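You operate a simulated robot arm through the tools that you are given. There is no shell and no other tool.

You run a simulated two-armed robot. Do the job below in one go: nothing can be reset, and whatever is moved stays where it is left.

Task
Fill the tub on the round mat to its FILL line and put its lid back.
Fine: swing the spout back over the sink.

Only the result counts: the job must be done as asked and must still hold three seconds after the hand-in. Knocking over, shifting, dropping, spilling or breaking anything else fails it. Lids that push on must go on centred and level and be pressed home; caps that screw on are set level and turned clockwise until they are tight.

Robot
Two 7-joint arms with fingered hands on one trunk that stands fixed in place. Base frame: the origin is at the foot of the trunk, x ahead of it, y to its left, z up. Units: m, degrees, N and s.
The left shoulder is at [0.017, 0.185, 1.349], the right one opposite. Payload 4 kg a hand.
The TCP of each hand is the grasp point between the finger pads, 0.026 m short of the fingertips. In the tool frame z runs along the fingers and y along their closing line. The gripper opens to 0.132 m. The gripper's body begins 0.073 m behind the TCP. The gripper is a hand of 3 fingers: y runs from the thumb to the fingers, the wrist lies at [0, 0, -0.224] in the tool frame, and closing takes about 1.5 s.
Orientation is told as [roll, pitch, yaw] about the base's x, y, z axes, in that order, counted from this pose: with the fingers straight down and closing along the base's y, the tool's x points along the base's -x, its y along +y and its z along -z.

Tools
- The arms move only by the tool step_arm. It takes "left_increments", "right_increments" or both (then of equal length, played together; a hand with none holds still); each is a list of rows, each a list of 7 numbers: the shift along the tool's x, y, z in units of 40 mm (1.0 is 40 mm), then the turn, a rotation vector about the tool's x, y, z in units of 8 degrees (1.0 is 8 degrees), then the opening, from 0 (shut) to 1 (fully open). In form: [[tx, ty, tz, wx, wy, wz, claw], ...]. A call has 1 to 20 rows; each row shifts and turns the commanded pose from where the row before left it, along the tool's axes as they then stand. A call with a number of a shift or a turn outside -1 to 1 is refused whole. Rows are played at 5 a second. More than 0.05 m and 8.6 degrees between two rows, or a gripper value outside its range, and nothing of the call is played. Where a pose cannot be reached the arm comes as near as it can. A force on the tool above 40 N (or 10 N above the force at the start of the call, whichever is more), or a blocked arm, ends the call early, and 0.2 s more pass. The fingers move at their own pace (about 0.072 m/s each) and stop on an object; they squeeze with about 28 N. The grip force told is the motor's: it shows also when the fingers shut on nothing. Time passes only in rows, and 0.2 s behind the last, so rows that do not move let the fingers close. It gives the time, the measured TCP pose, the force on the tool (base axes), the opening and the grip force at its end, in the units of the frame above (readings bear some noise), with the torque about the TCP (base axes, N m) and any sound that the robot's microphone picked up.
- Cameras (640 x 400 px; columns grow to the right, rows downward): "scene" is now at [0.067, 0.0378, 1.5878]; the picture's right is [0.53, -0.85, -0.01], its down [-0.43, -0.26, -0.86] and it looks along [0.73, 0.46, -0.50] (base axes); focal length 306 px, centre (320, 200). "left" rides on the left gripper at [-0.062, 0.003, -0.092] in its tool frame; the picture's right is [-0.05, -1.00, 0.00], its down [0.83, -0.04, -0.56] and it looks along [0.55, -0.03, 0.83] (tool axes); focal length 230 px, centre (320, 200). "right" rides on the right gripper at [0.062, 0.003, -0.092] in its tool frame; the picture's right is [-0.05, 1.00, 0.00], its down [-0.83, -0.04, -0.56] and it looks along [-0.55, -0.03, 0.83] (tool axes); focal length 230 px, centre (320, 200). There is no depth. A picture from a camera that has moved, and an enlarged one, comes with that camera's place and axes in the base frame and with its lens. The place of the scene camera against the robot may be out by one fixed shift of up to 0.018 m in any direction.
- snapshot(camera): a new picture of that camera. It takes no simulated time.
- slide_trunk(by): slides the trunk up (or, below 0, down) by that many m; the arms and the scene camera ride with it, the base frame stays. It gives what a move gives, with no picture.
- preshape(shape, hand): the hand has 3 fingers and takes this shape, open, in about a second: jaw (thumb against the fingers, like two jaws); tri (thumb and two fingers); tip (a fingertip pinch); poke (one finger out to press); point (the index stretched); flat (the hand flat); cup (the hand cupped); fist (a fist). The gripper value then closes the fingers along that shape, each until it touches; the sizes above hold for jaw. It gives what a move gives, with no picture.
- head_to(pan, tilt): turns the head with the scene camera to pan (to the left, within 86 degrees either way) and tilt (down, from -29 to 69), counted from straight ahead of the robot. It gives what a move gives.
- enlarge(camera, box): a new picture of the part [left, top, right, bottom] of that camera's present view, enlarged. It takes no simulated time.
- hand_in(): hands the job in; it is judged then, once.

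Nothing tells you positions but the pictures and the camera data. Unless the task says otherwise, let go and move clear before handing in.

The tools are called after "Emit:" as a command line: name --argument value ..., lists and objects as JSON in quotes. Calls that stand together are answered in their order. step_arm: Moves the arms, as the interface text tells. Its arguments: {"type":"object","properties":{"left_increments":{"type":"array","items":{"type":"array","items":{"type":"number"}}},"right_increments":{"type":"array","items":{"type":"array","items":{"type":"number"}}}},"required":[]} The other tools are called the same way: slide_trunk (by) slides the trunk up or down; preshape (shape, hand) gives the hand a shape; head_to (pan, tilt) turns the head that bears the scene camera; snapshot (camera) takes a picture; enlarge (camera, box) takes an enlarged picture of a part of a camera's view; hand_in () hands the job in.

At the start:

```text
t: 0.0
left_tcp_pos: [0.3028, 0.3849, 1.4509]
left_ee_rot: [0.0, 0.0, -0.1]
left_ft_force: [0.5, -0.1, 0.5]
left_wrist_torque: [0.01, 0.01, 0.0]
left_finger_gap: 0.132
left_grasp_force: 0.2
left_shape: jaw
right_tcp_pos: [0.4084, 0.0655, 1.3948]
right_ee_rot: [-0.1, 0.0, 0.0]
right_ft_force: [-0.1, -0.6, 0.3]
right_wrist_torque: [0.0, 0.03, 0.01]
right_finger_gap: 0.1321
right_grasp_force: 0.1
right_shape: jaw
trunk travel left (down, up): [-0.375, 0.087]
head pan, tilt: [31.7, 29.2]
```

scene: 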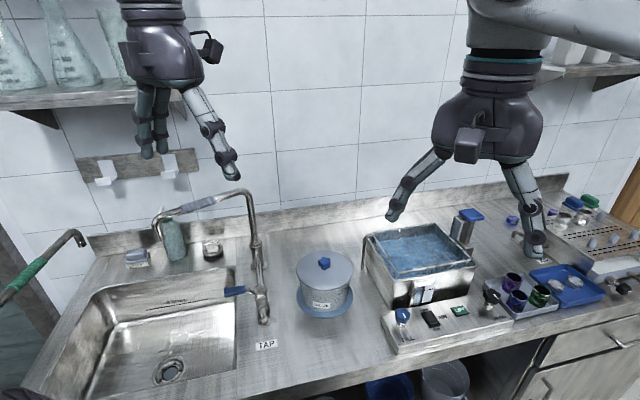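
right: 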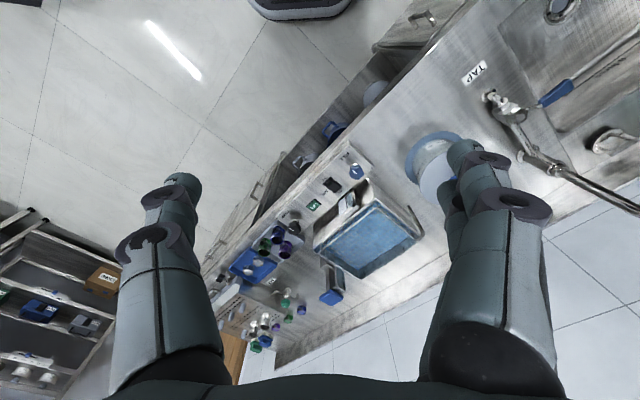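
left: 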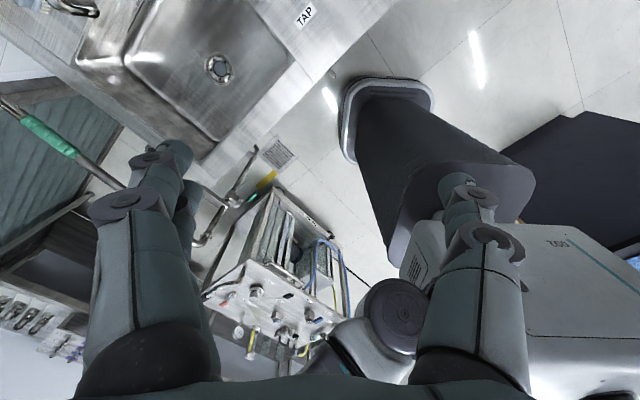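

I see a bench with a sink and swivel tap on the left, and a lidded tub on a round blue mat to the right of the tap. I'll look closer at these first.

Emit:
enlarge --camera "scene" --box '[260, 230, 400, 330]'

Emit:
enlarge --camera "scene" --box '[130, 180, 300, 360]'

Emit:
enlarge --camera "scene" --box '[360, 190, 640, 360]'

```text
4.00 times, centred on (330, 280) of scene
camera zoom: at [0.067, 0.0378, 1.5878], right [0.53, -0.85, -0.01], down [-0.43, -0.26, -0.86], along [0.73, 0.46, -0.5], focal length 1226 px, centre (280, -120)
```

zoom: 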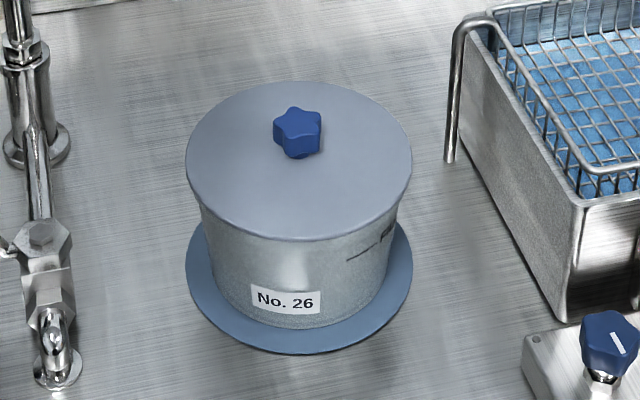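

```text
2.22 times, centred on (215, 270) of scene
camera zoom: at [0.067, 0.0378, 1.5878], right [0.53, -0.85, -0.01], down [-0.43, -0.26, -0.86], along [0.73, 0.46, -0.5], focal length 681 px, centre (553, 44)
```

zoom: 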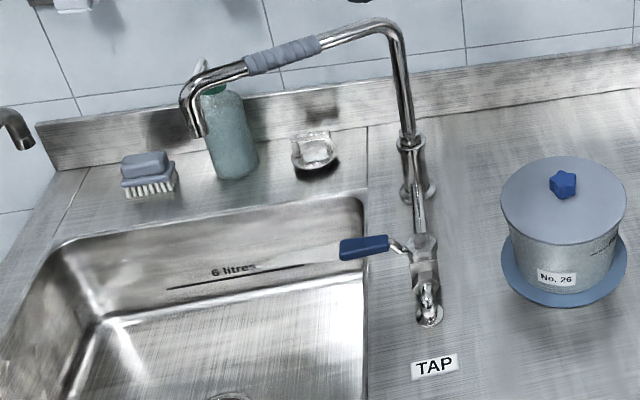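

```text
2.29 times, centred on (500, 275) of scene
camera zoom: at [0.067, 0.0378, 1.5878], right [0.53, -0.85, -0.01], down [-0.43, -0.26, -0.86], along [0.73, 0.46, -0.5], focal length 700 px, centre (-91, 29)
```

zoom: 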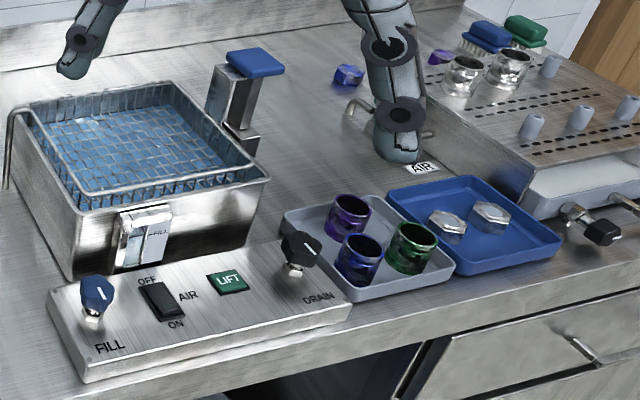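

The spout now hangs over the sink, and the tub has a plain push-on or lift-off lid with a star knob. I'll lower the trunk a bit for a second viewpoint, which gives me stereo and better reach.

Emit:
slide_trunk --by -0.15

Emit:
snapshot --camera "scene"

Emit:
snapshot --camera "right"

Emit:
snapshot --camera "left"

```text
t: 1.8
left_tcp_pos: [0.3017, 0.3848, 1.3009]
left_ee_rot: [-0.1, -0.2, 0.1]
left_ft_force: [0.0, -0.7, -0.4]
left_wrist_torque: [0.0, -0.05, 0.03]
left_finger_gap: 0.1316
left_grasp_force: 0.2
left_shape: jaw
right_tcp_pos: [0.4073, 0.0664, 1.2447]
right_ee_rot: [0.0, -0.2, 0.0]
right_ft_force: [1.1, 0.1, 1.5]
right_wrist_torque: [0.03, -0.01, 0.01]
right_finger_gap: 0.132
right_grasp_force: 0.1
right_shape: jaw
trunk travel left (down, up): [-0.225, 0.237]
head pan, tilt: [31.7, 29.2]
```

```text
taken
camera scene: at [0.136, 0.0374, 1.4206], right [0.52, -0.85, -0.08], down [-0.54, -0.26, -0.8], along [0.67, 0.46, -0.59], focal length 306 px, centre (320, 200)
```

scene: 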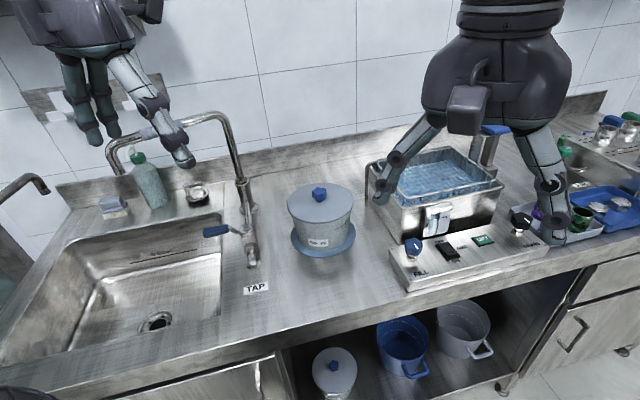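

```text
taken
camera right: at [0.3453, 0.07, 1.3384], right [0.05, 1.0, 0.0], down [0.83, -0.04, 0.56], along [0.56, -0.03, -0.83], focal length 230 px, centre (320, 200)
```

right: 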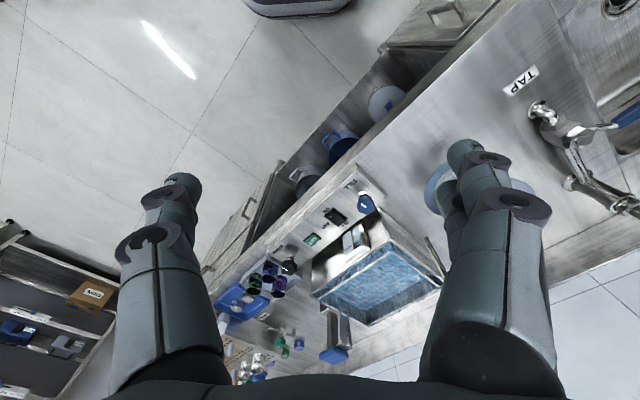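

```text
taken
camera left: at [0.3627, 0.3862, 1.3923], right [0.05, -1.0, 0.0], down [-0.83, -0.04, 0.55], along [-0.55, -0.03, -0.83], focal length 230 px, centre (320, 200)
```

left: 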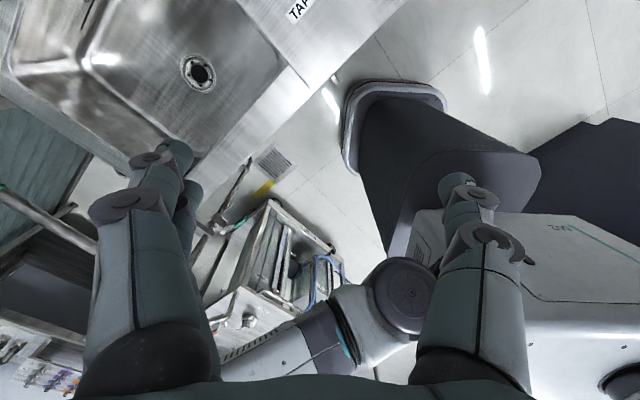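

Stereo puts the bench top near z≈0.895 and the tub knob near (0.61, 0.37, 1.02). Next I'll zoom in on the tap and the tub from this lower view.

Emit:
enlarge --camera "scene" --box '[90, 90, 290, 290]'

Emit:
enlarge --camera "scene" --box '[190, 170, 290, 270]'

Emit:
enlarge --camera "scene" --box '[270, 170, 370, 270]'

```text
2.00 times, centred on (190, 190) of scene
camera zoom: at [0.136, 0.0374, 1.4206], right [0.52, -0.85, -0.08], down [-0.54, -0.26, -0.8], along [0.67, 0.46, -0.59], focal length 613 px, centre (580, 220)
```

zoom: 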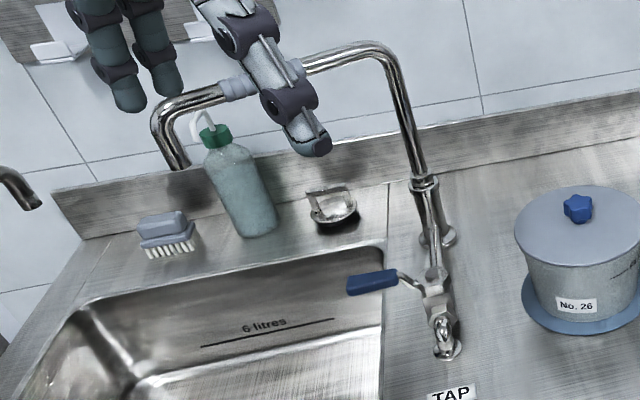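

```text
4.00 times, centred on (240, 220) of scene
camera zoom: at [0.136, 0.0374, 1.4206], right [0.52, -0.85, -0.08], down [-0.54, -0.26, -0.8], along [0.67, 0.46, -0.59], focal length 1226 px, centre (640, 120)
```

zoom: 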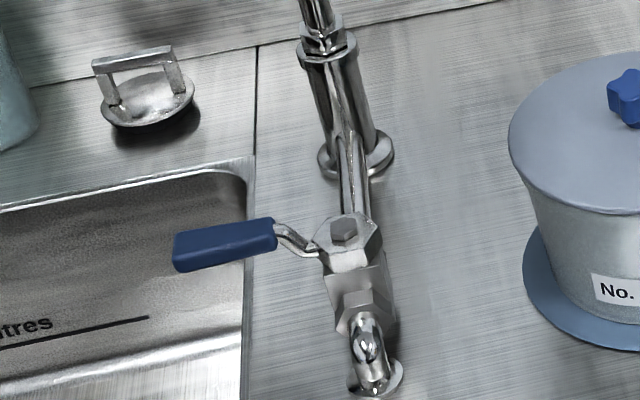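

```text
4.00 times, centred on (320, 220) of scene
camera zoom: at [0.136, 0.0374, 1.4206], right [0.52, -0.85, -0.08], down [-0.54, -0.26, -0.8], along [0.67, 0.46, -0.59], focal length 1226 px, centre (320, 120)
```

zoom: 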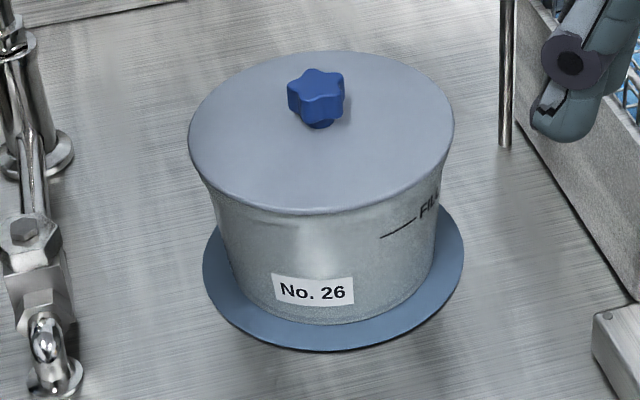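

The tap is a ball valve with a vertical-axis lever, and its spout arm is about 0.25 m long on a riser near (0.606, 0.612). That length matches the riser-to-tub distance, so swinging it about 114° over the front should put the tip above the tub. I'll bring the left hand over the lid first.

Emit:
step_arm --left_increments '[[-0.93, -0.07, 0.18, 0, 0, 0, 1], [-0.93, -0.07, 0.18, 0, 0, 0, 1], [-0.93, -0.07, 0.18, 0, 0, 0, 1], [-0.93, -0.07, 0.18, 0, 0, 0, 1], [-0.93, -0.07, 0.18, 0, 0, 0, 1], [-0.93, -0.07, 0.18, 0, 0, 0, 1], [-0.93, -0.07, 0.18, 0, 0, 0, 1], [0, 0, 0, 0, 0, 0, 1]]'

Emit:
snapshot --camera "left"

Emit:
snapshot --camera "scene"

```text
t: 3.5
left_tcp_pos: [0.5621, 0.365, 1.2505]
left_ee_rot: [0.1, -0.1, 0.0]
left_ft_force: [0.0, -0.3, 0.3]
left_wrist_torque: [-0.01, -0.04, -0.01]
left_finger_gap: 0.132
left_grasp_force: 0.1
left_shape: jaw
right_tcp_pos: [0.4077, 0.067, 1.2457]
right_ee_rot: [0.0, -0.1, 0.1]
right_ft_force: [-0.5, -0.1, -0.1]
right_wrist_torque: [0.0, -0.02, 0.0]
right_finger_gap: 0.1319
right_grasp_force: 0.1
right_shape: jaw
trunk travel left (down, up): [-0.225, 0.237]
head pan, tilt: [31.7, 29.2]
```

```text
taken
camera left: at [0.6231, 0.3669, 1.3419], right [0.05, -1.0, 0.0], down [-0.83, -0.04, 0.55], along [-0.55, -0.03, -0.83], focal length 230 px, centre (320, 200)
```

left: 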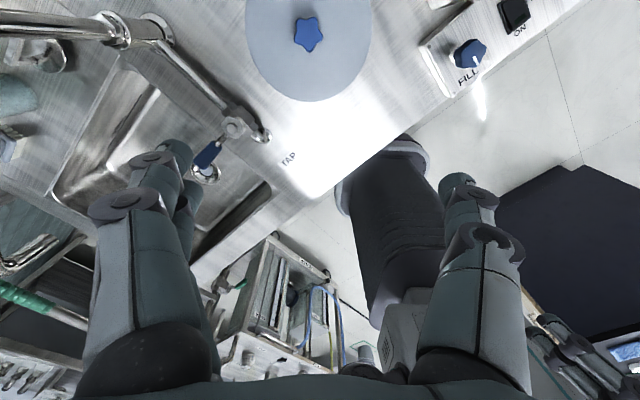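

```text
taken
camera scene: at [0.1357, 0.0381, 1.4206], right [0.52, -0.85, -0.07], down [-0.54, -0.26, -0.8], along [0.67, 0.46, -0.59], focal length 306 px, centre (320, 200)
```

scene: 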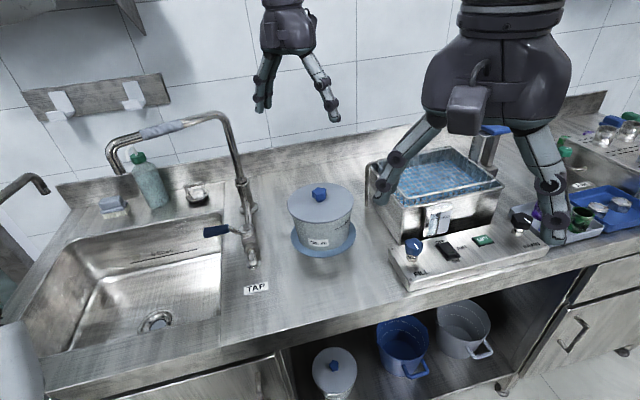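

The hand camera gives the knob near (0.635, 0.38), so the scene camera is off by about (+0.02, +0.01). Next I'll move down above the knob.

Emit:
step_arm --left_increments '[[-0.444, 0.094, 0.7, 0, 0, 0, 1], [-0.444, 0.094, 0.7, 0, 0, 0, 1], [-0.444, 0.094, 0.7, 0, 0, 0, 1], [-0.444, 0.094, 0.7, 0, 0, 0, 1], [0, 0, 0, 0, 0, 0, 1]]'

Emit:
snapshot --camera "left"

Emit:
snapshot --camera "scene"

```text
t: 4.8
left_tcp_pos: [0.6352, 0.3798, 1.1396]
left_ee_rot: [0.0, -0.2, 0.0]
left_ft_force: [-0.9, -0.3, 0.3]
left_wrist_torque: [-0.01, 0.01, -0.02]
left_finger_gap: 0.1315
left_grasp_force: 0.1
left_shape: jaw
right_tcp_pos: [0.4084, 0.0661, 1.2452]
right_ee_rot: [0.0, -0.1, 0.0]
right_ft_force: [-0.3, 0.3, 0.6]
right_wrist_torque: [0.0, 0.0, -0.01]
right_finger_gap: 0.1318
right_grasp_force: 0.1
right_shape: jaw
trunk travel left (down, up): [-0.225, 0.237]
head pan, tilt: [31.7, 29.2]
```

```text
taken
camera left: at [0.6964, 0.3819, 1.2302], right [0.05, -1.0, 0.0], down [-0.83, -0.04, 0.55], along [-0.55, -0.03, -0.83], focal length 230 px, centre (320, 200)
```

left: 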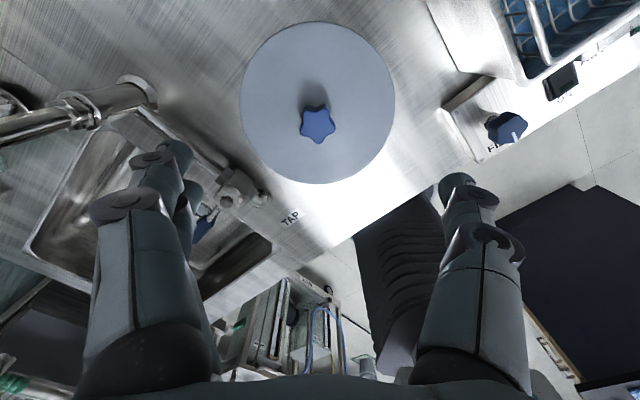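

```text
taken
camera scene: at [0.1359, 0.0376, 1.4207], right [0.52, -0.85, -0.08], down [-0.54, -0.26, -0.8], along [0.67, 0.46, -0.59], focal length 306 px, centre (320, 200)
```

scene: 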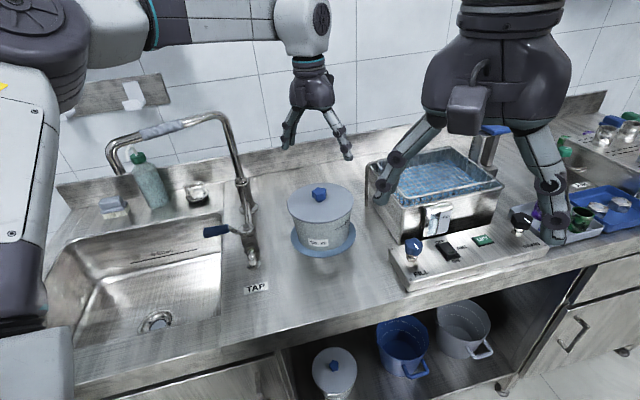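

The knob is directly below at about (0.636, 0.380), with its top near 1.015. I'll descend with the fingers partly closed and then check the height.

Emit:
step_arm --left_increments '[[0, 0.02, 0.7, 0, 0, 0, 0.6], [0, 0, 0.7, 0, 0, 0, 0.6], [0, 0, 0.7, 0, 0, 0, 0.6], [0, 0, 0.4, 0, 0, 0, 0.6], [0, 0, 0, 0, 0, 0, 0.6]]'

Emit:
snapshot --camera "left"

Emit:
enlarge --camera "scene" --box '[240, 100, 400, 260]'

```text
t: 6.0
left_tcp_pos: [0.6341, 0.3827, 1.0399]
left_ee_rot: [0.0, 0.0, -0.1]
left_ft_force: [-0.2, -0.1, -0.6]
left_wrist_torque: [-0.03, 0.0, 0.0]
left_finger_gap: 0.0799
left_grasp_force: 0.1
left_shape: jaw
right_tcp_pos: [0.4086, 0.0666, 1.2438]
right_ee_rot: [0.0, -0.1, 0.1]
right_ft_force: [0.7, 0.2, -0.4]
right_wrist_torque: [-0.01, -0.02, -0.03]
right_finger_gap: 0.132
right_grasp_force: 0.1
right_shape: jaw
trunk travel left (down, up): [-0.225, 0.237]
head pan, tilt: [31.7, 29.2]
```

```text
taken
camera left: at [0.6963, 0.3833, 1.1303], right [0.05, -1.0, 0.0], down [-0.83, -0.04, 0.56], along [-0.55, -0.03, -0.83], focal length 230 px, centre (320, 200)
```

left: 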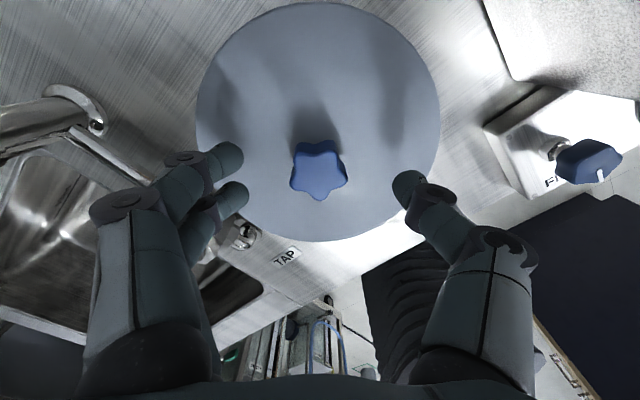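

```text
2.50 times, centred on (320, 180) of scene
camera zoom: at [0.1366, 0.0375, 1.4205], right [0.52, -0.85, -0.08], down [-0.54, -0.26, -0.8], along [0.66, 0.46, -0.59], focal length 766 px, centre (320, 250)
```

zoom: 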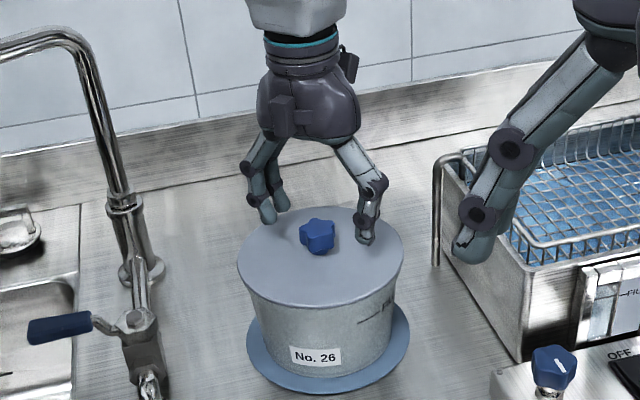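

The lid top now works out nearer 0.97 and the knob top about 1.0. I'll creep down further with small steps.

Emit:
step_arm --left_increments '[[-0.05, -0.05, 0.4, 0, 0, 0, 0.5], [0, 0, 0.3, 0, 0, 0, 0.5], [0, 0, 0, 0, 0, 0, 0.5]]'

Emit:
snapshot --camera "left"

Emit:
enlarge --camera "scene" --box '[270, 140, 370, 240]'

```text
t: 6.8
left_tcp_pos: [0.6368, 0.3788, 1.0133]
left_ee_rot: [0.0, -0.3, 0.0]
left_ft_force: [2.0, 0.5, 15.9]
left_wrist_torque: [0.66, 0.01, -0.07]
left_finger_gap: 0.067
left_grasp_force: 0.0
left_shape: jaw
right_tcp_pos: [0.4078, 0.0665, 1.2453]
right_ee_rot: [0.0, -0.1, 0.0]
right_ft_force: [-0.1, 0.2, 0.0]
right_wrist_torque: [0.02, 0.01, 0.0]
right_finger_gap: 0.132
right_grasp_force: 0.1
right_shape: jaw
trunk travel left (down, up): [-0.225, 0.237]
head pan, tilt: [31.7, 29.2]
```

```text
taken
camera left: at [0.6977, 0.3803, 1.1055], right [0.05, -1.0, 0.0], down [-0.83, -0.04, 0.55], along [-0.55, -0.03, -0.83], focal length 230 px, centre (320, 200)
```

left: 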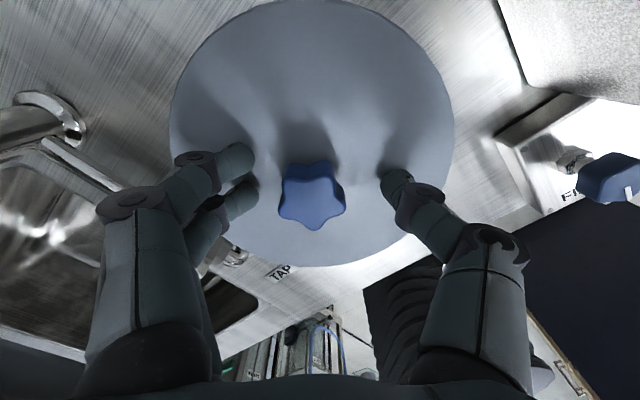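

```text
4.00 times, centred on (320, 190) of scene
camera zoom: at [0.1354, 0.0367, 1.4209], right [0.52, -0.85, -0.08], down [-0.54, -0.26, -0.8], along [0.67, 0.46, -0.59], focal length 1226 px, centre (320, 240)
```

zoom: 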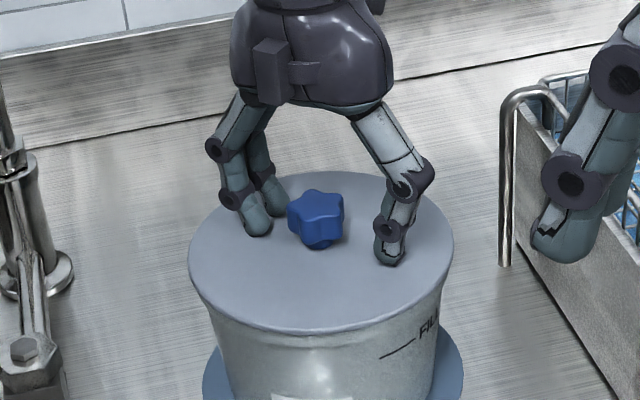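

The fingertips are resting lightly on the lid, so its top is at z≈0.987. I'll raise about 4 mm, shift slightly left and close on the knob.

Emit:
step_arm --left_increments '[[0, 0.05, -0.13, 0, 0, 0, 0.5], [0, 0, 0, 0, 0, 0, 0.0], [0, 0, 0, 0, 0, 0, 0.0], [0, 0, 0, 0, 0, 0, 0.0], [0, 0, 0, 0, 0, 0, 0.0], [0, 0, 0, 0, 0, 0, 0.0], [0, 0, 0, 0, 0, 0, 0.0]]'

Emit:
snapshot --camera "left"

Emit:
enlarge --camera "scene" --box '[270, 140, 370, 240]'

```text
t: 8.3
left_tcp_pos: [0.6359, 0.3796, 1.0171]
left_ee_rot: [0.0, -0.1, 0.1]
left_ft_force: [0.2, -9.7, 7.9]
left_wrist_torque: [-0.59, 0.03, 0.02]
left_finger_gap: 0.0273
left_grasp_force: 28.0
left_shape: jaw
right_tcp_pos: [0.4084, 0.0644, 1.245]
right_ee_rot: [0.1, 0.1, 0.0]
right_ft_force: [0.0, -0.8, 0.5]
right_wrist_torque: [-0.03, -0.02, -0.01]
right_finger_gap: 0.1319
right_grasp_force: 0.0
right_shape: jaw
trunk travel left (down, up): [-0.225, 0.237]
head pan, tilt: [31.7, 29.2]
```

```text
taken
camera left: at [0.6973, 0.3812, 1.1085], right [0.05, -1.0, 0.0], down [-0.83, -0.04, 0.55], along [-0.55, -0.03, -0.83], focal length 230 px, centre (320, 200)
```

left: 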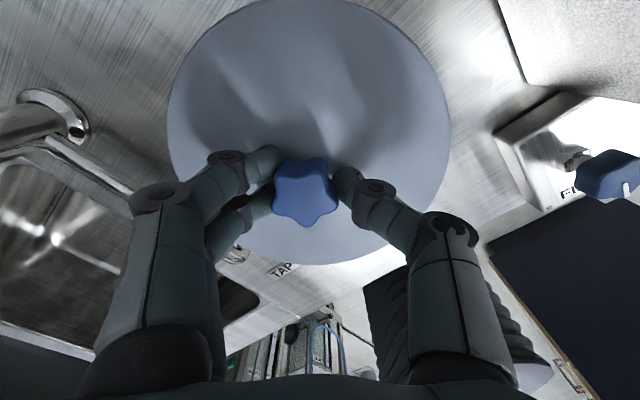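

```text
4.00 times, centred on (320, 190) of scene
camera zoom: at [0.136, 0.0356, 1.4207], right [0.52, -0.85, -0.08], down [-0.54, -0.26, -0.8], along [0.67, 0.46, -0.59], focal length 1226 px, centre (320, 240)
```

zoom: 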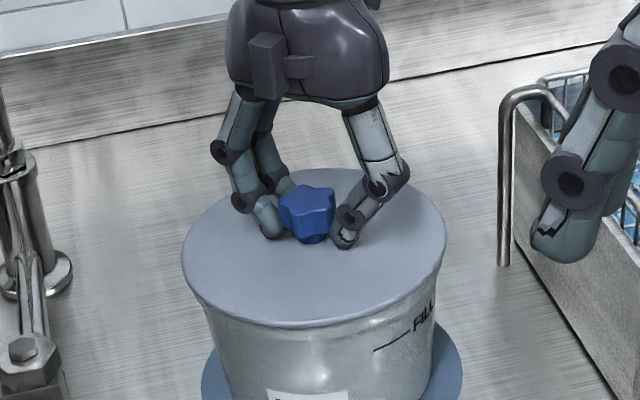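

The knob is gripped at 28 N, but the tub seems to have been nudged about 4 mm left while closing. I'll ease the hand back to the right and check.

Emit:
step_arm --left_increments '[[0, -0.1, -0.02, 0, 0, 0, 0.0], [0, 0, 0, 0, 0, 0, 0.0], [0, 0, 0, 0, 0, 0, 0.0]]'

Emit:
enlarge --camera "scene" --box '[270, 170, 370, 270]'

```text
t: 9.2
left_tcp_pos: [0.6348, 0.378, 1.0177]
left_ee_rot: [0.1, 0.0, -0.1]
left_ft_force: [-0.6, -3.8, 1.7]
left_wrist_torque: [-0.13, 0.0, -0.01]
left_finger_gap: 0.0268
left_grasp_force: 28.0
left_shape: jaw
right_tcp_pos: [0.4086, 0.0664, 1.2441]
right_ee_rot: [0.0, -0.1, -0.1]
right_ft_force: [1.2, 0.3, -0.8]
right_wrist_torque: [0.02, -0.01, 0.02]
right_finger_gap: 0.1315
right_grasp_force: 0.1
right_shape: jaw
trunk travel left (down, up): [-0.225, 0.237]
head pan, tilt: [31.7, 29.2]
```

```text
4.00 times, centred on (320, 220) of scene
camera zoom: at [0.1368, 0.0371, 1.4204], right [0.52, -0.85, -0.08], down [-0.54, -0.26, -0.8], along [0.66, 0.46, -0.59], focal length 1226 px, centre (320, 120)
```

zoom: 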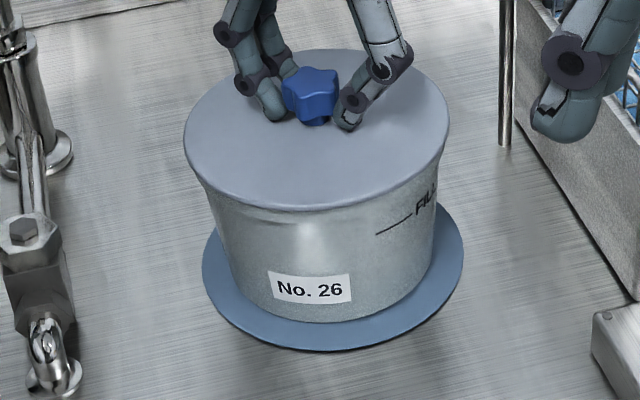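

The tub is back to within about 2 mm and still on the mat. Now a gentle test lift of the lid.

Emit:
step_arm --left_increments '[[0, 0, -0.1, 0, 0, 0, 0.0], [0, 0, -0.1, 0, 0, 0, 0.0], [0, 0, 0, 0, 0, 0, 0.0]]'

Emit:
enlarge --camera "scene" --box '[270, 170, 370, 270]'

```text
t: 9.9
left_tcp_pos: [0.6355, 0.3784, 1.0235]
left_ee_rot: [0.0, 0.0, 0.0]
left_ft_force: [0.2, -0.3, -0.7]
left_wrist_torque: [0.01, 0.0, 0.0]
left_finger_gap: 0.0262
left_grasp_force: 28.1
left_shape: jaw
right_tcp_pos: [0.4085, 0.066, 1.2441]
right_ee_rot: [0.0, 0.0, 0.0]
right_ft_force: [0.5, -1.0, -0.4]
right_wrist_torque: [-0.01, 0.03, 0.02]
right_finger_gap: 0.1319
right_grasp_force: 0.0
right_shape: jaw
trunk travel left (down, up): [-0.225, 0.237]
head pan, tilt: [31.7, 29.2]
heard: snap
```

```text
4.00 times, centred on (320, 220) of scene
camera zoom: at [0.1372, 0.038, 1.4204], right [0.52, -0.85, -0.08], down [-0.54, -0.26, -0.8], along [0.66, 0.46, -0.59], focal length 1226 px, centre (320, 120)
```

zoom: 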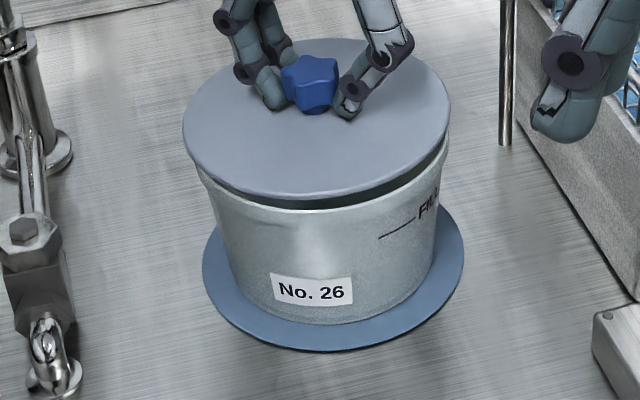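

A snap: the push-on lid came off cleanly and the tub stayed put. I'll raise it and look for a clear spot behind the tub to lay it.

Emit:
step_arm --left_increments '[[0, 0, -0.5, 0, 0, 0, 0.0], [0, 0, -0.8, 0, 0, 0, 0.0], [0, 0, -0.8, 0, 0, 0, 0.0], [-0.8, 0.2, -0.4, 0, 0, 0, 0.0], [-0.8, 0.4, 0, 0, 0, 0, 0.0], [-0.8, 0.5, 0, 0, 0, 0, 0.0], [-0.8, 0.5, 0, 0, 0, 0, 0.0], [0, 0, 0, 0, 0, 0, 0]]'

Emit:
snapshot --camera "left"

Emit:
snapshot --camera "scene"

Emit:
enlarge --camera "scene" --box '[250, 130, 400, 280]'

```text
t: 11.8
left_tcp_pos: [0.7174, 0.428, 1.1175]
left_ee_rot: [0.0, 0.1, 0.0]
left_ft_force: [-1.1, -0.7, -0.1]
left_wrist_torque: [0.0, 0.01, 0.01]
left_finger_gap: 0.0261
left_grasp_force: 28.1
left_shape: jaw
left hand out of reach, approached as far as the arm can: row 6, 7
right_tcp_pos: [0.41, 0.067, 1.2434]
right_ee_rot: [-0.1, 0.1, 0.0]
right_ft_force: [0.2, 0.2, 0.5]
right_wrist_torque: [-0.04, 0.03, -0.01]
right_finger_gap: 0.1318
right_grasp_force: 0.1
right_shape: jaw
trunk travel left (down, up): [-0.225, 0.237]
head pan, tilt: [31.7, 29.2]
```

```text
taken
camera left: at [0.7782, 0.4309, 1.209], right [0.05, -1.0, 0.0], down [-0.83, -0.04, 0.56], along [-0.56, -0.03, -0.83], focal length 230 px, centre (320, 200)
```

left: 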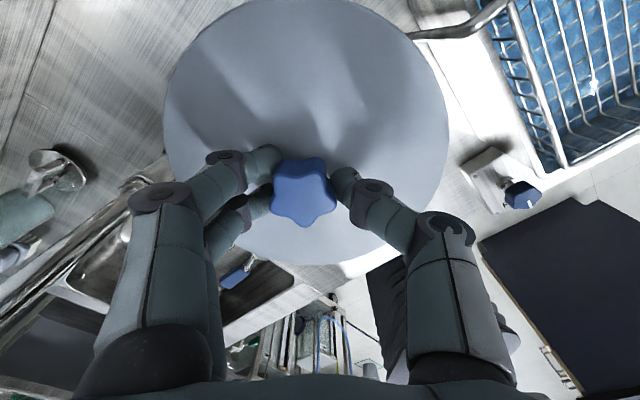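

```text
taken
camera scene: at [0.1378, 0.0381, 1.4203], right [0.52, -0.85, -0.08], down [-0.54, -0.26, -0.8], along [0.66, 0.46, -0.59], focal length 306 px, centre (320, 200)
```

scene: 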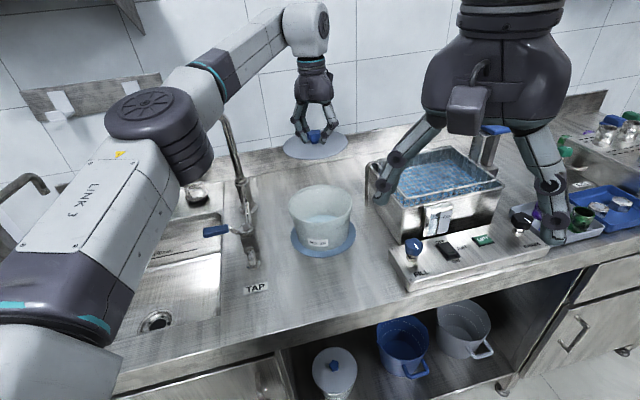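

```text
2.67 times, centred on (325, 205) of scene
camera zoom: at [0.1378, 0.0381, 1.4203], right [0.52, -0.85, -0.08], down [-0.54, -0.26, -0.8], along [0.66, 0.46, -0.59], focal length 817 px, centre (307, 187)
```

zoom: 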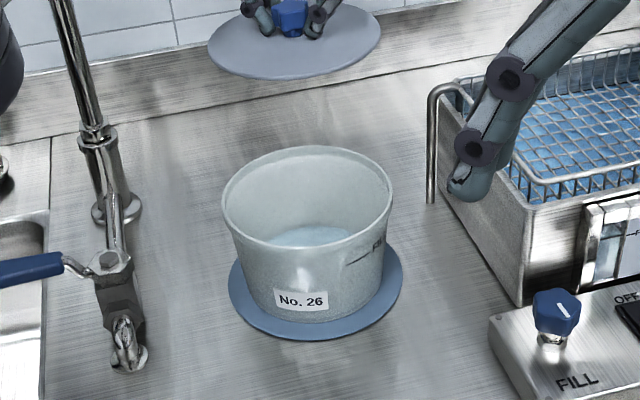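

The arm runs out of reach at about (0.72, 0.43) with the hand vertical, but there is free bench behind the tub. I'll rest the lid back on the rim, regrip the knob with the hand tilted outward so the wrist stays closer, and then set it down there.

Emit:
step_arm --left_increments '[[0.6, -0.3, 0, 0, 0, 0, 0.0], [0.5, -0.3, 0, 0, 0, 0, 0.0], [0.3, -0.2, 0, 0, 0, 0, 0.0], [0, 0, 0, 0, 0, 0, 0]]'

Emit:
enlarge --camera "scene" --box '[250, 130, 400, 280]'

```text
t: 12.8
left_tcp_pos: [0.6604, 0.3959, 1.1184]
left_ee_rot: [0.0, -0.1, 0.0]
left_ft_force: [0.4, 0.7, -0.1]
left_wrist_torque: [-0.02, 0.05, 0.01]
left_finger_gap: 0.0259
left_grasp_force: 27.4
left_shape: jaw
right_tcp_pos: [0.4091, 0.0677, 1.2457]
right_ee_rot: [-0.1, 0.0, 0.1]
right_ft_force: [-0.2, -0.1, 0.5]
right_wrist_torque: [0.01, 0.01, 0.01]
right_finger_gap: 0.1318
right_grasp_force: 0.0
right_shape: jaw
trunk travel left (down, up): [-0.225, 0.237]
head pan, tilt: [31.7, 29.2]
```

```text
2.67 times, centred on (325, 205) of scene
camera zoom: at [0.1373, 0.0382, 1.4203], right [0.52, -0.85, -0.08], down [-0.54, -0.26, -0.8], along [0.66, 0.46, -0.59], focal length 817 px, centre (307, 187)
```

zoom: 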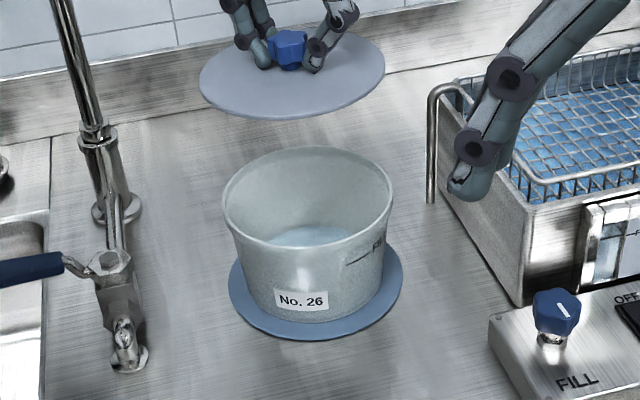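

Moving back over the tub to rest the lid lightly on the rim.

Emit:
step_arm --left_increments '[[0.31, -0.22, 0.3, 0, 0, 0, 0.0], [0.31, -0.22, 0.5, 0, 0, 0, 0.0], [0, 0, 0.7, 0, 0, 0, 0.0], [0, 0, 0.5, 0, 0, 0, 0.0], [0, 0, 0, 0, 0, 0, 0]]'

Emit:
enlarge --camera "scene" --box '[270, 170, 370, 270]'

```text
t: 13.9
left_tcp_pos: [0.6344, 0.3773, 1.0377]
left_ee_rot: [0.0, 0.0, 0.0]
left_ft_force: [-0.5, 0.4, 0.0]
left_wrist_torque: [0.01, 0.0, 0.01]
left_finger_gap: 0.026
left_grasp_force: 27.8
left_shape: jaw
right_tcp_pos: [0.4085, 0.0667, 1.2443]
right_ee_rot: [0.0, 0.0, 0.0]
right_ft_force: [-0.2, 0.8, -0.3]
right_wrist_torque: [0.04, 0.01, 0.01]
right_finger_gap: 0.1319
right_grasp_force: 0.0
right_shape: jaw
trunk travel left (down, up): [-0.225, 0.237]
head pan, tilt: [31.7, 29.2]
```

```text
4.00 times, centred on (320, 220) of scene
camera zoom: at [0.1368, 0.0377, 1.4205], right [0.52, -0.85, -0.08], down [-0.54, -0.26, -0.8], along [0.66, 0.46, -0.59], focal length 1226 px, centre (320, 120)
```

zoom: 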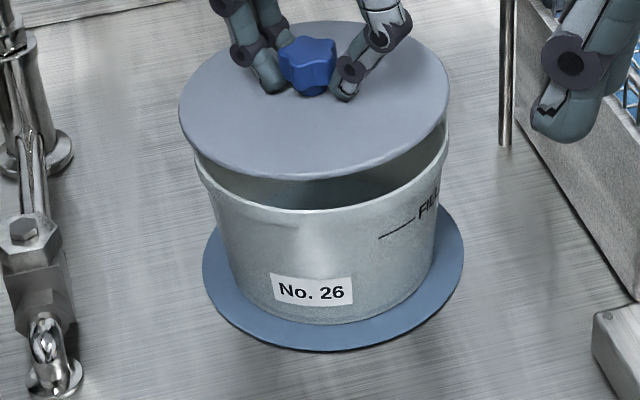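

Emit:
step_arm --left_increments '[[0, 0, 0.2, 0, 0, 0, 0.0], [0, 0, 0.12, 0, 0, 0, 0.0], [0, 0, 0.06, 0, 0, 0, 0.0], [0, 0, 0, 0, 0, 0, 0]]'

Emit:
enlarge --camera "scene" --box '[270, 170, 370, 270]'

```text
t: 14.9
left_tcp_pos: [0.6344, 0.378, 1.0212]
left_ee_rot: [0.1, 0.0, -0.1]
left_ft_force: [1.2, 0.3, -0.5]
left_wrist_torque: [-0.01, -0.01, -0.02]
left_finger_gap: 0.0264
left_grasp_force: 28.3
left_shape: jaw
right_tcp_pos: [0.4092, 0.0672, 1.2463]
right_ee_rot: [0.0, 0.1, 0.0]
right_ft_force: [-0.6, -0.1, 0.1]
right_wrist_torque: [0.0, -0.01, 0.02]
right_finger_gap: 0.1319
right_grasp_force: 0.1
right_shape: jaw
trunk travel left (down, up): [-0.225, 0.237]
head pan, tilt: [31.7, 29.2]
```

```text
4.00 times, centred on (320, 220) of scene
camera zoom: at [0.137, 0.0378, 1.4204], right [0.52, -0.85, -0.08], down [-0.54, -0.26, -0.8], along [0.66, 0.46, -0.59], focal length 1226 px, centre (320, 120)
```

zoom: 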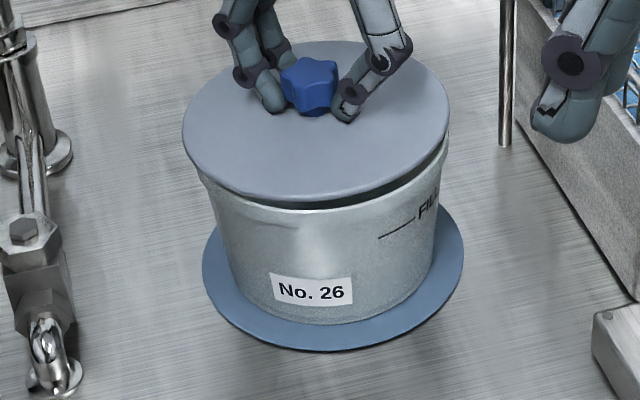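

Emit:
step_arm --left_increments '[[0, 0, 0.05, 0, 0, 0, 0.0], [0, 0, 0, 0, 0, 0, 0]]'

Emit:
enlarge --camera "scene" --box '[270, 170, 370, 270]'

```text
t: 15.6
left_tcp_pos: [0.6359, 0.3773, 1.0202]
left_ee_rot: [0.1, 0.0, 0.0]
left_ft_force: [-0.3, 0.5, -0.4]
left_wrist_torque: [-0.01, 0.02, 0.01]
left_finger_gap: 0.0259
left_grasp_force: 28.0
left_shape: jaw
right_tcp_pos: [0.409, 0.0673, 1.2439]
right_ee_rot: [0.0, 0.1, 0.0]
right_ft_force: [0.2, 0.8, -0.6]
right_wrist_torque: [0.04, -0.02, 0.01]
right_finger_gap: 0.132
right_grasp_force: 0.0
right_shape: jaw
trunk travel left (down, up): [-0.225, 0.237]
head pan, tilt: [31.7, 29.2]
```

```text
4.00 times, centred on (320, 220) of scene
camera zoom: at [0.137, 0.0378, 1.4204], right [0.52, -0.85, -0.08], down [-0.54, -0.26, -0.8], along [0.66, 0.46, -0.59], focal length 1226 px, centre (320, 120)
```

zoom: 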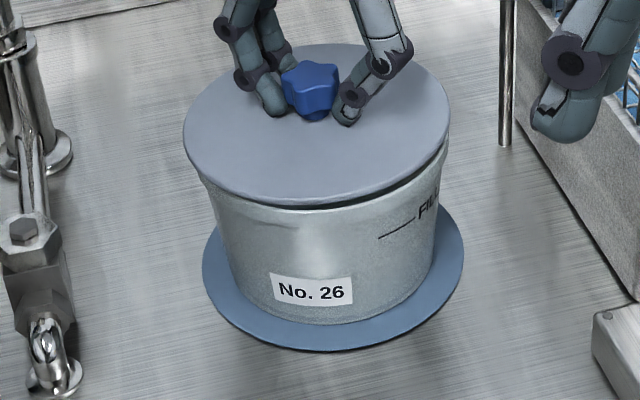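

Emit:
step_arm --left_increments '[[0, 0, 0.05, 0, 0, 0, 0.0], [0, 0, 0, 0, 0, 0, 0]]'

Emit:
enlarge --camera "scene" --box '[270, 170, 370, 270]'

```text
t: 16.1
left_tcp_pos: [0.6347, 0.3765, 1.0178]
left_ee_rot: [0.0, 0.1, 0.1]
left_ft_force: [-0.7, 0.3, -1.2]
left_wrist_torque: [0.0, 0.0, 0.0]
left_finger_gap: 0.0259
left_grasp_force: 27.9
left_shape: jaw
right_tcp_pos: [0.4087, 0.0656, 1.2441]
right_ee_rot: [-0.1, 0.0, 0.1]
right_ft_force: [0.4, 0.0, 0.6]
right_wrist_torque: [0.03, 0.03, -0.01]
right_finger_gap: 0.132
right_grasp_force: 0.1
right_shape: jaw
trunk travel left (down, up): [-0.225, 0.237]
head pan, tilt: [31.7, 29.2]
```

```text
4.00 times, centred on (320, 220) of scene
camera zoom: at [0.137, 0.0378, 1.4204], right [0.52, -0.85, -0.08], down [-0.54, -0.26, -0.8], along [0.66, 0.46, -0.59], focal length 1226 px, centre (320, 120)
```

zoom: 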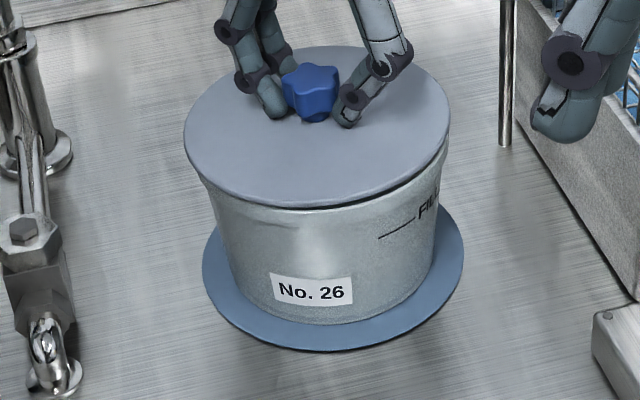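

The lid is resting about 1 mm above closed. I'll release it, lift slightly, then yaw +25° and tilt the fingers outward by 35°.

Emit:
step_arm --left_increments '[[0, 0, 0, 0, 0, 0, 0.5], [0, 0, 0, 0, 0, 0, 0.5], [0, 0, 0, 0, 0, 0, 0.5], [0, 0, -0.5, 0, 0, 0, 0.5], [0, 0, 0, 0, 0, -0.8, 0.5], [0, 0, 0, 0, 0, -0.8, 0.5], [0, 0, 0, 0, 0, -0.8, 0.5], [0, 0, 0, 0, 0, -0.72, 0.5], [0, 0, 0, 0, -0.9, 0, 0.5], [0, 0, 0, 0, -0.9, 0, 0.5], [0, 0, 0, 0, -0.9, 0, 0.5], [0, 0, 0, 0, -0.9, 0, 0.5], [0, 0, 0, 0, -0.78, 0, 0.5], [0, 0, 0, 0, 0, 0, 0.5]]'

Emit:
enlarge --camera "scene" --box '[250, 130, 390, 270]'

Emit:
snapshot --camera "left"

Emit:
snapshot --camera "scene"

```text
t: 19.1
left_tcp_pos: [0.6348, 0.3792, 1.0392]
left_ee_rot: [-0.1, -35.1, 25.0]
left_ft_force: [0.4, 0.7, 0.2]
left_wrist_torque: [-0.03, -0.01, 0.01]
left_finger_gap: 0.0655
left_grasp_force: 0.0
left_shape: jaw
right_tcp_pos: [0.4098, 0.0666, 1.2457]
right_ee_rot: [0.1, -0.1, -0.1]
right_ft_force: [1.1, 0.2, -0.2]
right_wrist_torque: [0.01, 0.0, 0.01]
right_finger_gap: 0.132
right_grasp_force: 0.1
right_shape: jaw
trunk travel left (down, up): [-0.225, 0.237]
head pan, tilt: [31.7, 29.2]
```

```text
2.86 times, centred on (320, 200) of scene
camera zoom: at [0.1372, 0.038, 1.4204], right [0.52, -0.85, -0.08], down [-0.54, -0.26, -0.8], along [0.66, 0.46, -0.59], focal length 876 px, centre (320, 200)
```

zoom: 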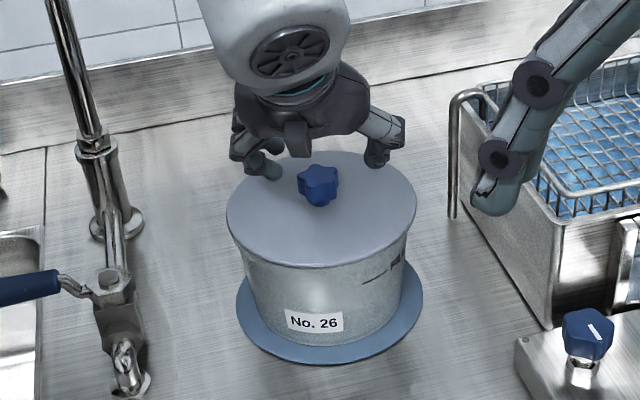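

```text
taken
camera left: at [0.6316, 0.3785, 1.1491], right [0.46, -0.89, 0.03], down [-0.89, -0.46, -0.02], along [0.03, -0.02, -1.0], focal length 230 px, centre (320, 200)
```

left: 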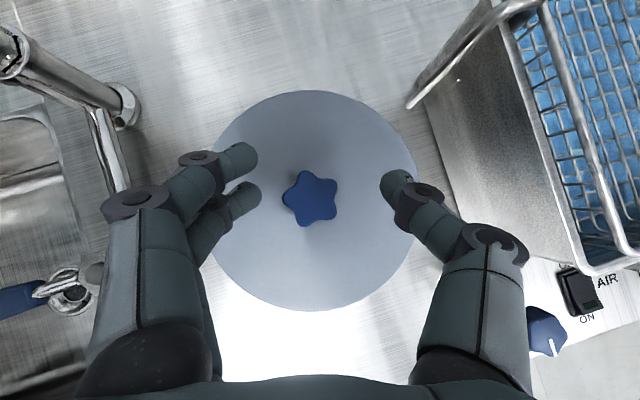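

```text
taken
camera scene: at [0.1372, 0.038, 1.4204], right [0.52, -0.85, -0.08], down [-0.54, -0.26, -0.8], along [0.66, 0.46, -0.59], focal length 306 px, centre (320, 200)
```

scene: 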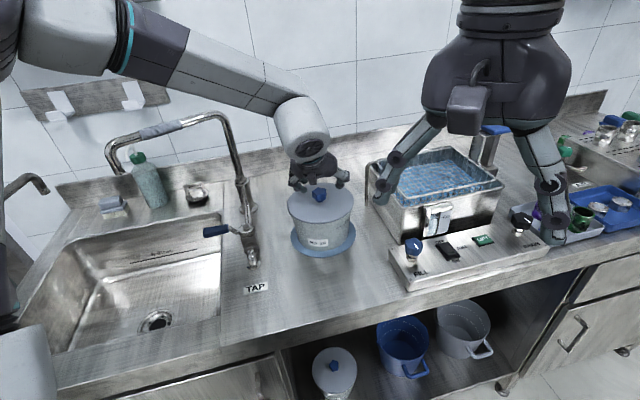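

The tilt worked, and the hand camera now looks straight down with the knob at (0.635, 0.380). I'll lower with the pads centred on the knob and grip.

Emit:
step_arm --left_increments '[[0.26, 0.04, 0.11, 0, 0, 0, 0.5], [0.25, 0.04, 0.1, 0, 0, 0, 0.5], [0, 0, 0, 0, 0, 0, 0.5]]'

Emit:
snapshot --camera "left"

Emit:
enlarge --camera "scene" --box '[270, 150, 370, 250]'

```text
t: 19.9
left_tcp_pos: [0.6228, 0.3779, 1.0198]
left_ee_rot: [0.0, -34.9, 24.9]
left_ft_force: [0.1, 0.4, 0.0]
left_wrist_torque: [-0.01, -0.01, 0.04]
left_finger_gap: 0.0653
left_grasp_force: 0.1
left_shape: jaw
right_tcp_pos: [0.4082, 0.066, 1.245]
right_ee_rot: [0.0, 0.0, 0.1]
right_ft_force: [0.3, 1.0, 0.1]
right_wrist_torque: [0.01, 0.04, -0.02]
right_finger_gap: 0.1321
right_grasp_force: 0.0
right_shape: jaw
trunk travel left (down, up): [-0.225, 0.237]
head pan, tilt: [31.7, 29.2]
```

```text
taken
camera left: at [0.6199, 0.3768, 1.1299], right [0.46, -0.89, 0.03], down [-0.89, -0.46, -0.02], along [0.03, -0.02, -1.0], focal length 230 px, centre (320, 200)
```

left: 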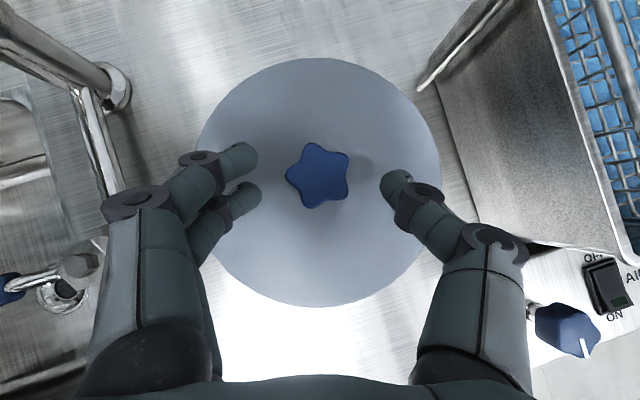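

```text
4.00 times, centred on (320, 200) of scene
camera zoom: at [0.1368, 0.0376, 1.4205], right [0.52, -0.85, -0.08], down [-0.54, -0.26, -0.8], along [0.66, 0.46, -0.59], focal length 1226 px, centre (320, 200)
```

zoom: 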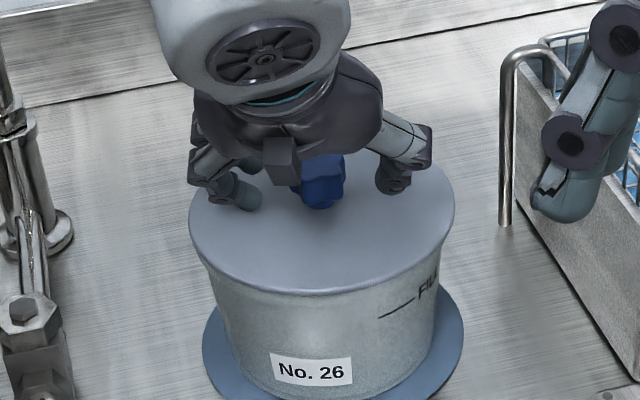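

Emit:
step_arm --left_increments '[[0, 0, 0, 0, 0, 0, 0], [0, 0, 0, 0, 0, 0, 0], [0, 0, 0, 0, 0, 0, 0], [0, 0, 0, 0, 0, 0, 0], [0, 0, 0, 0, 0, 0, 0], [0, 0, 0, 0, 0, 0, 0]]'

Emit:
snapshot --camera "left"

Emit:
enlarge --camera "scene" --box '[270, 170, 370, 270]'

```text
t: 21.4
left_tcp_pos: [0.6234, 0.3765, 1.0189]
left_ee_rot: [0.1, -35.1, 24.8]
left_ft_force: [0.0, 0.2, -0.7]
left_wrist_torque: [-0.01, 0.05, -0.02]
left_finger_gap: 0.0264
left_grasp_force: 28.1
left_shape: jaw
right_tcp_pos: [0.4087, 0.0667, 1.2448]
right_ee_rot: [0.1, 0.0, 0.0]
right_ft_force: [0.5, 0.0, 0.0]
right_wrist_torque: [-0.01, 0.04, 0.03]
right_finger_gap: 0.1318
right_grasp_force: 0.1
right_shape: jaw
trunk travel left (down, up): [-0.225, 0.237]
head pan, tilt: [31.7, 29.2]
```

```text
taken
camera left: at [0.6201, 0.3769, 1.13], right [0.46, -0.89, 0.03], down [-0.89, -0.46, -0.02], along [0.03, -0.02, -1.0], focal length 230 px, centre (320, 200)
```

left: 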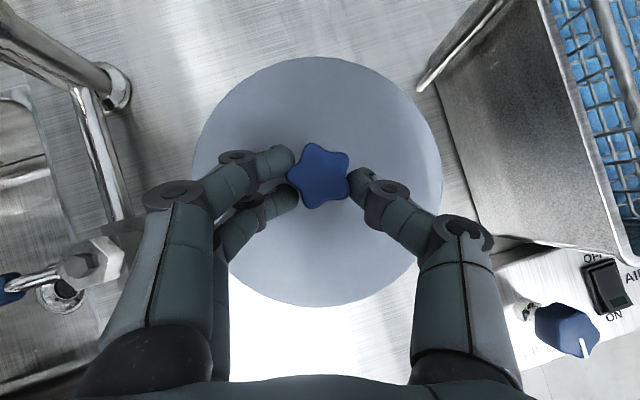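

```text
4.00 times, centred on (320, 220) of scene
camera zoom: at [0.1369, 0.0377, 1.4204], right [0.52, -0.85, -0.08], down [-0.54, -0.26, -0.8], along [0.66, 0.46, -0.59], focal length 1226 px, centre (320, 120)
```

zoom: 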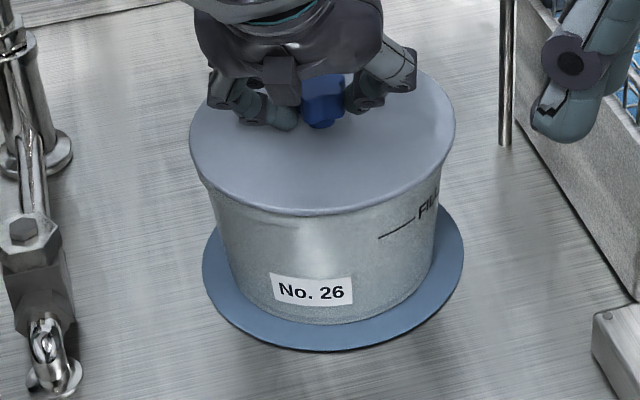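

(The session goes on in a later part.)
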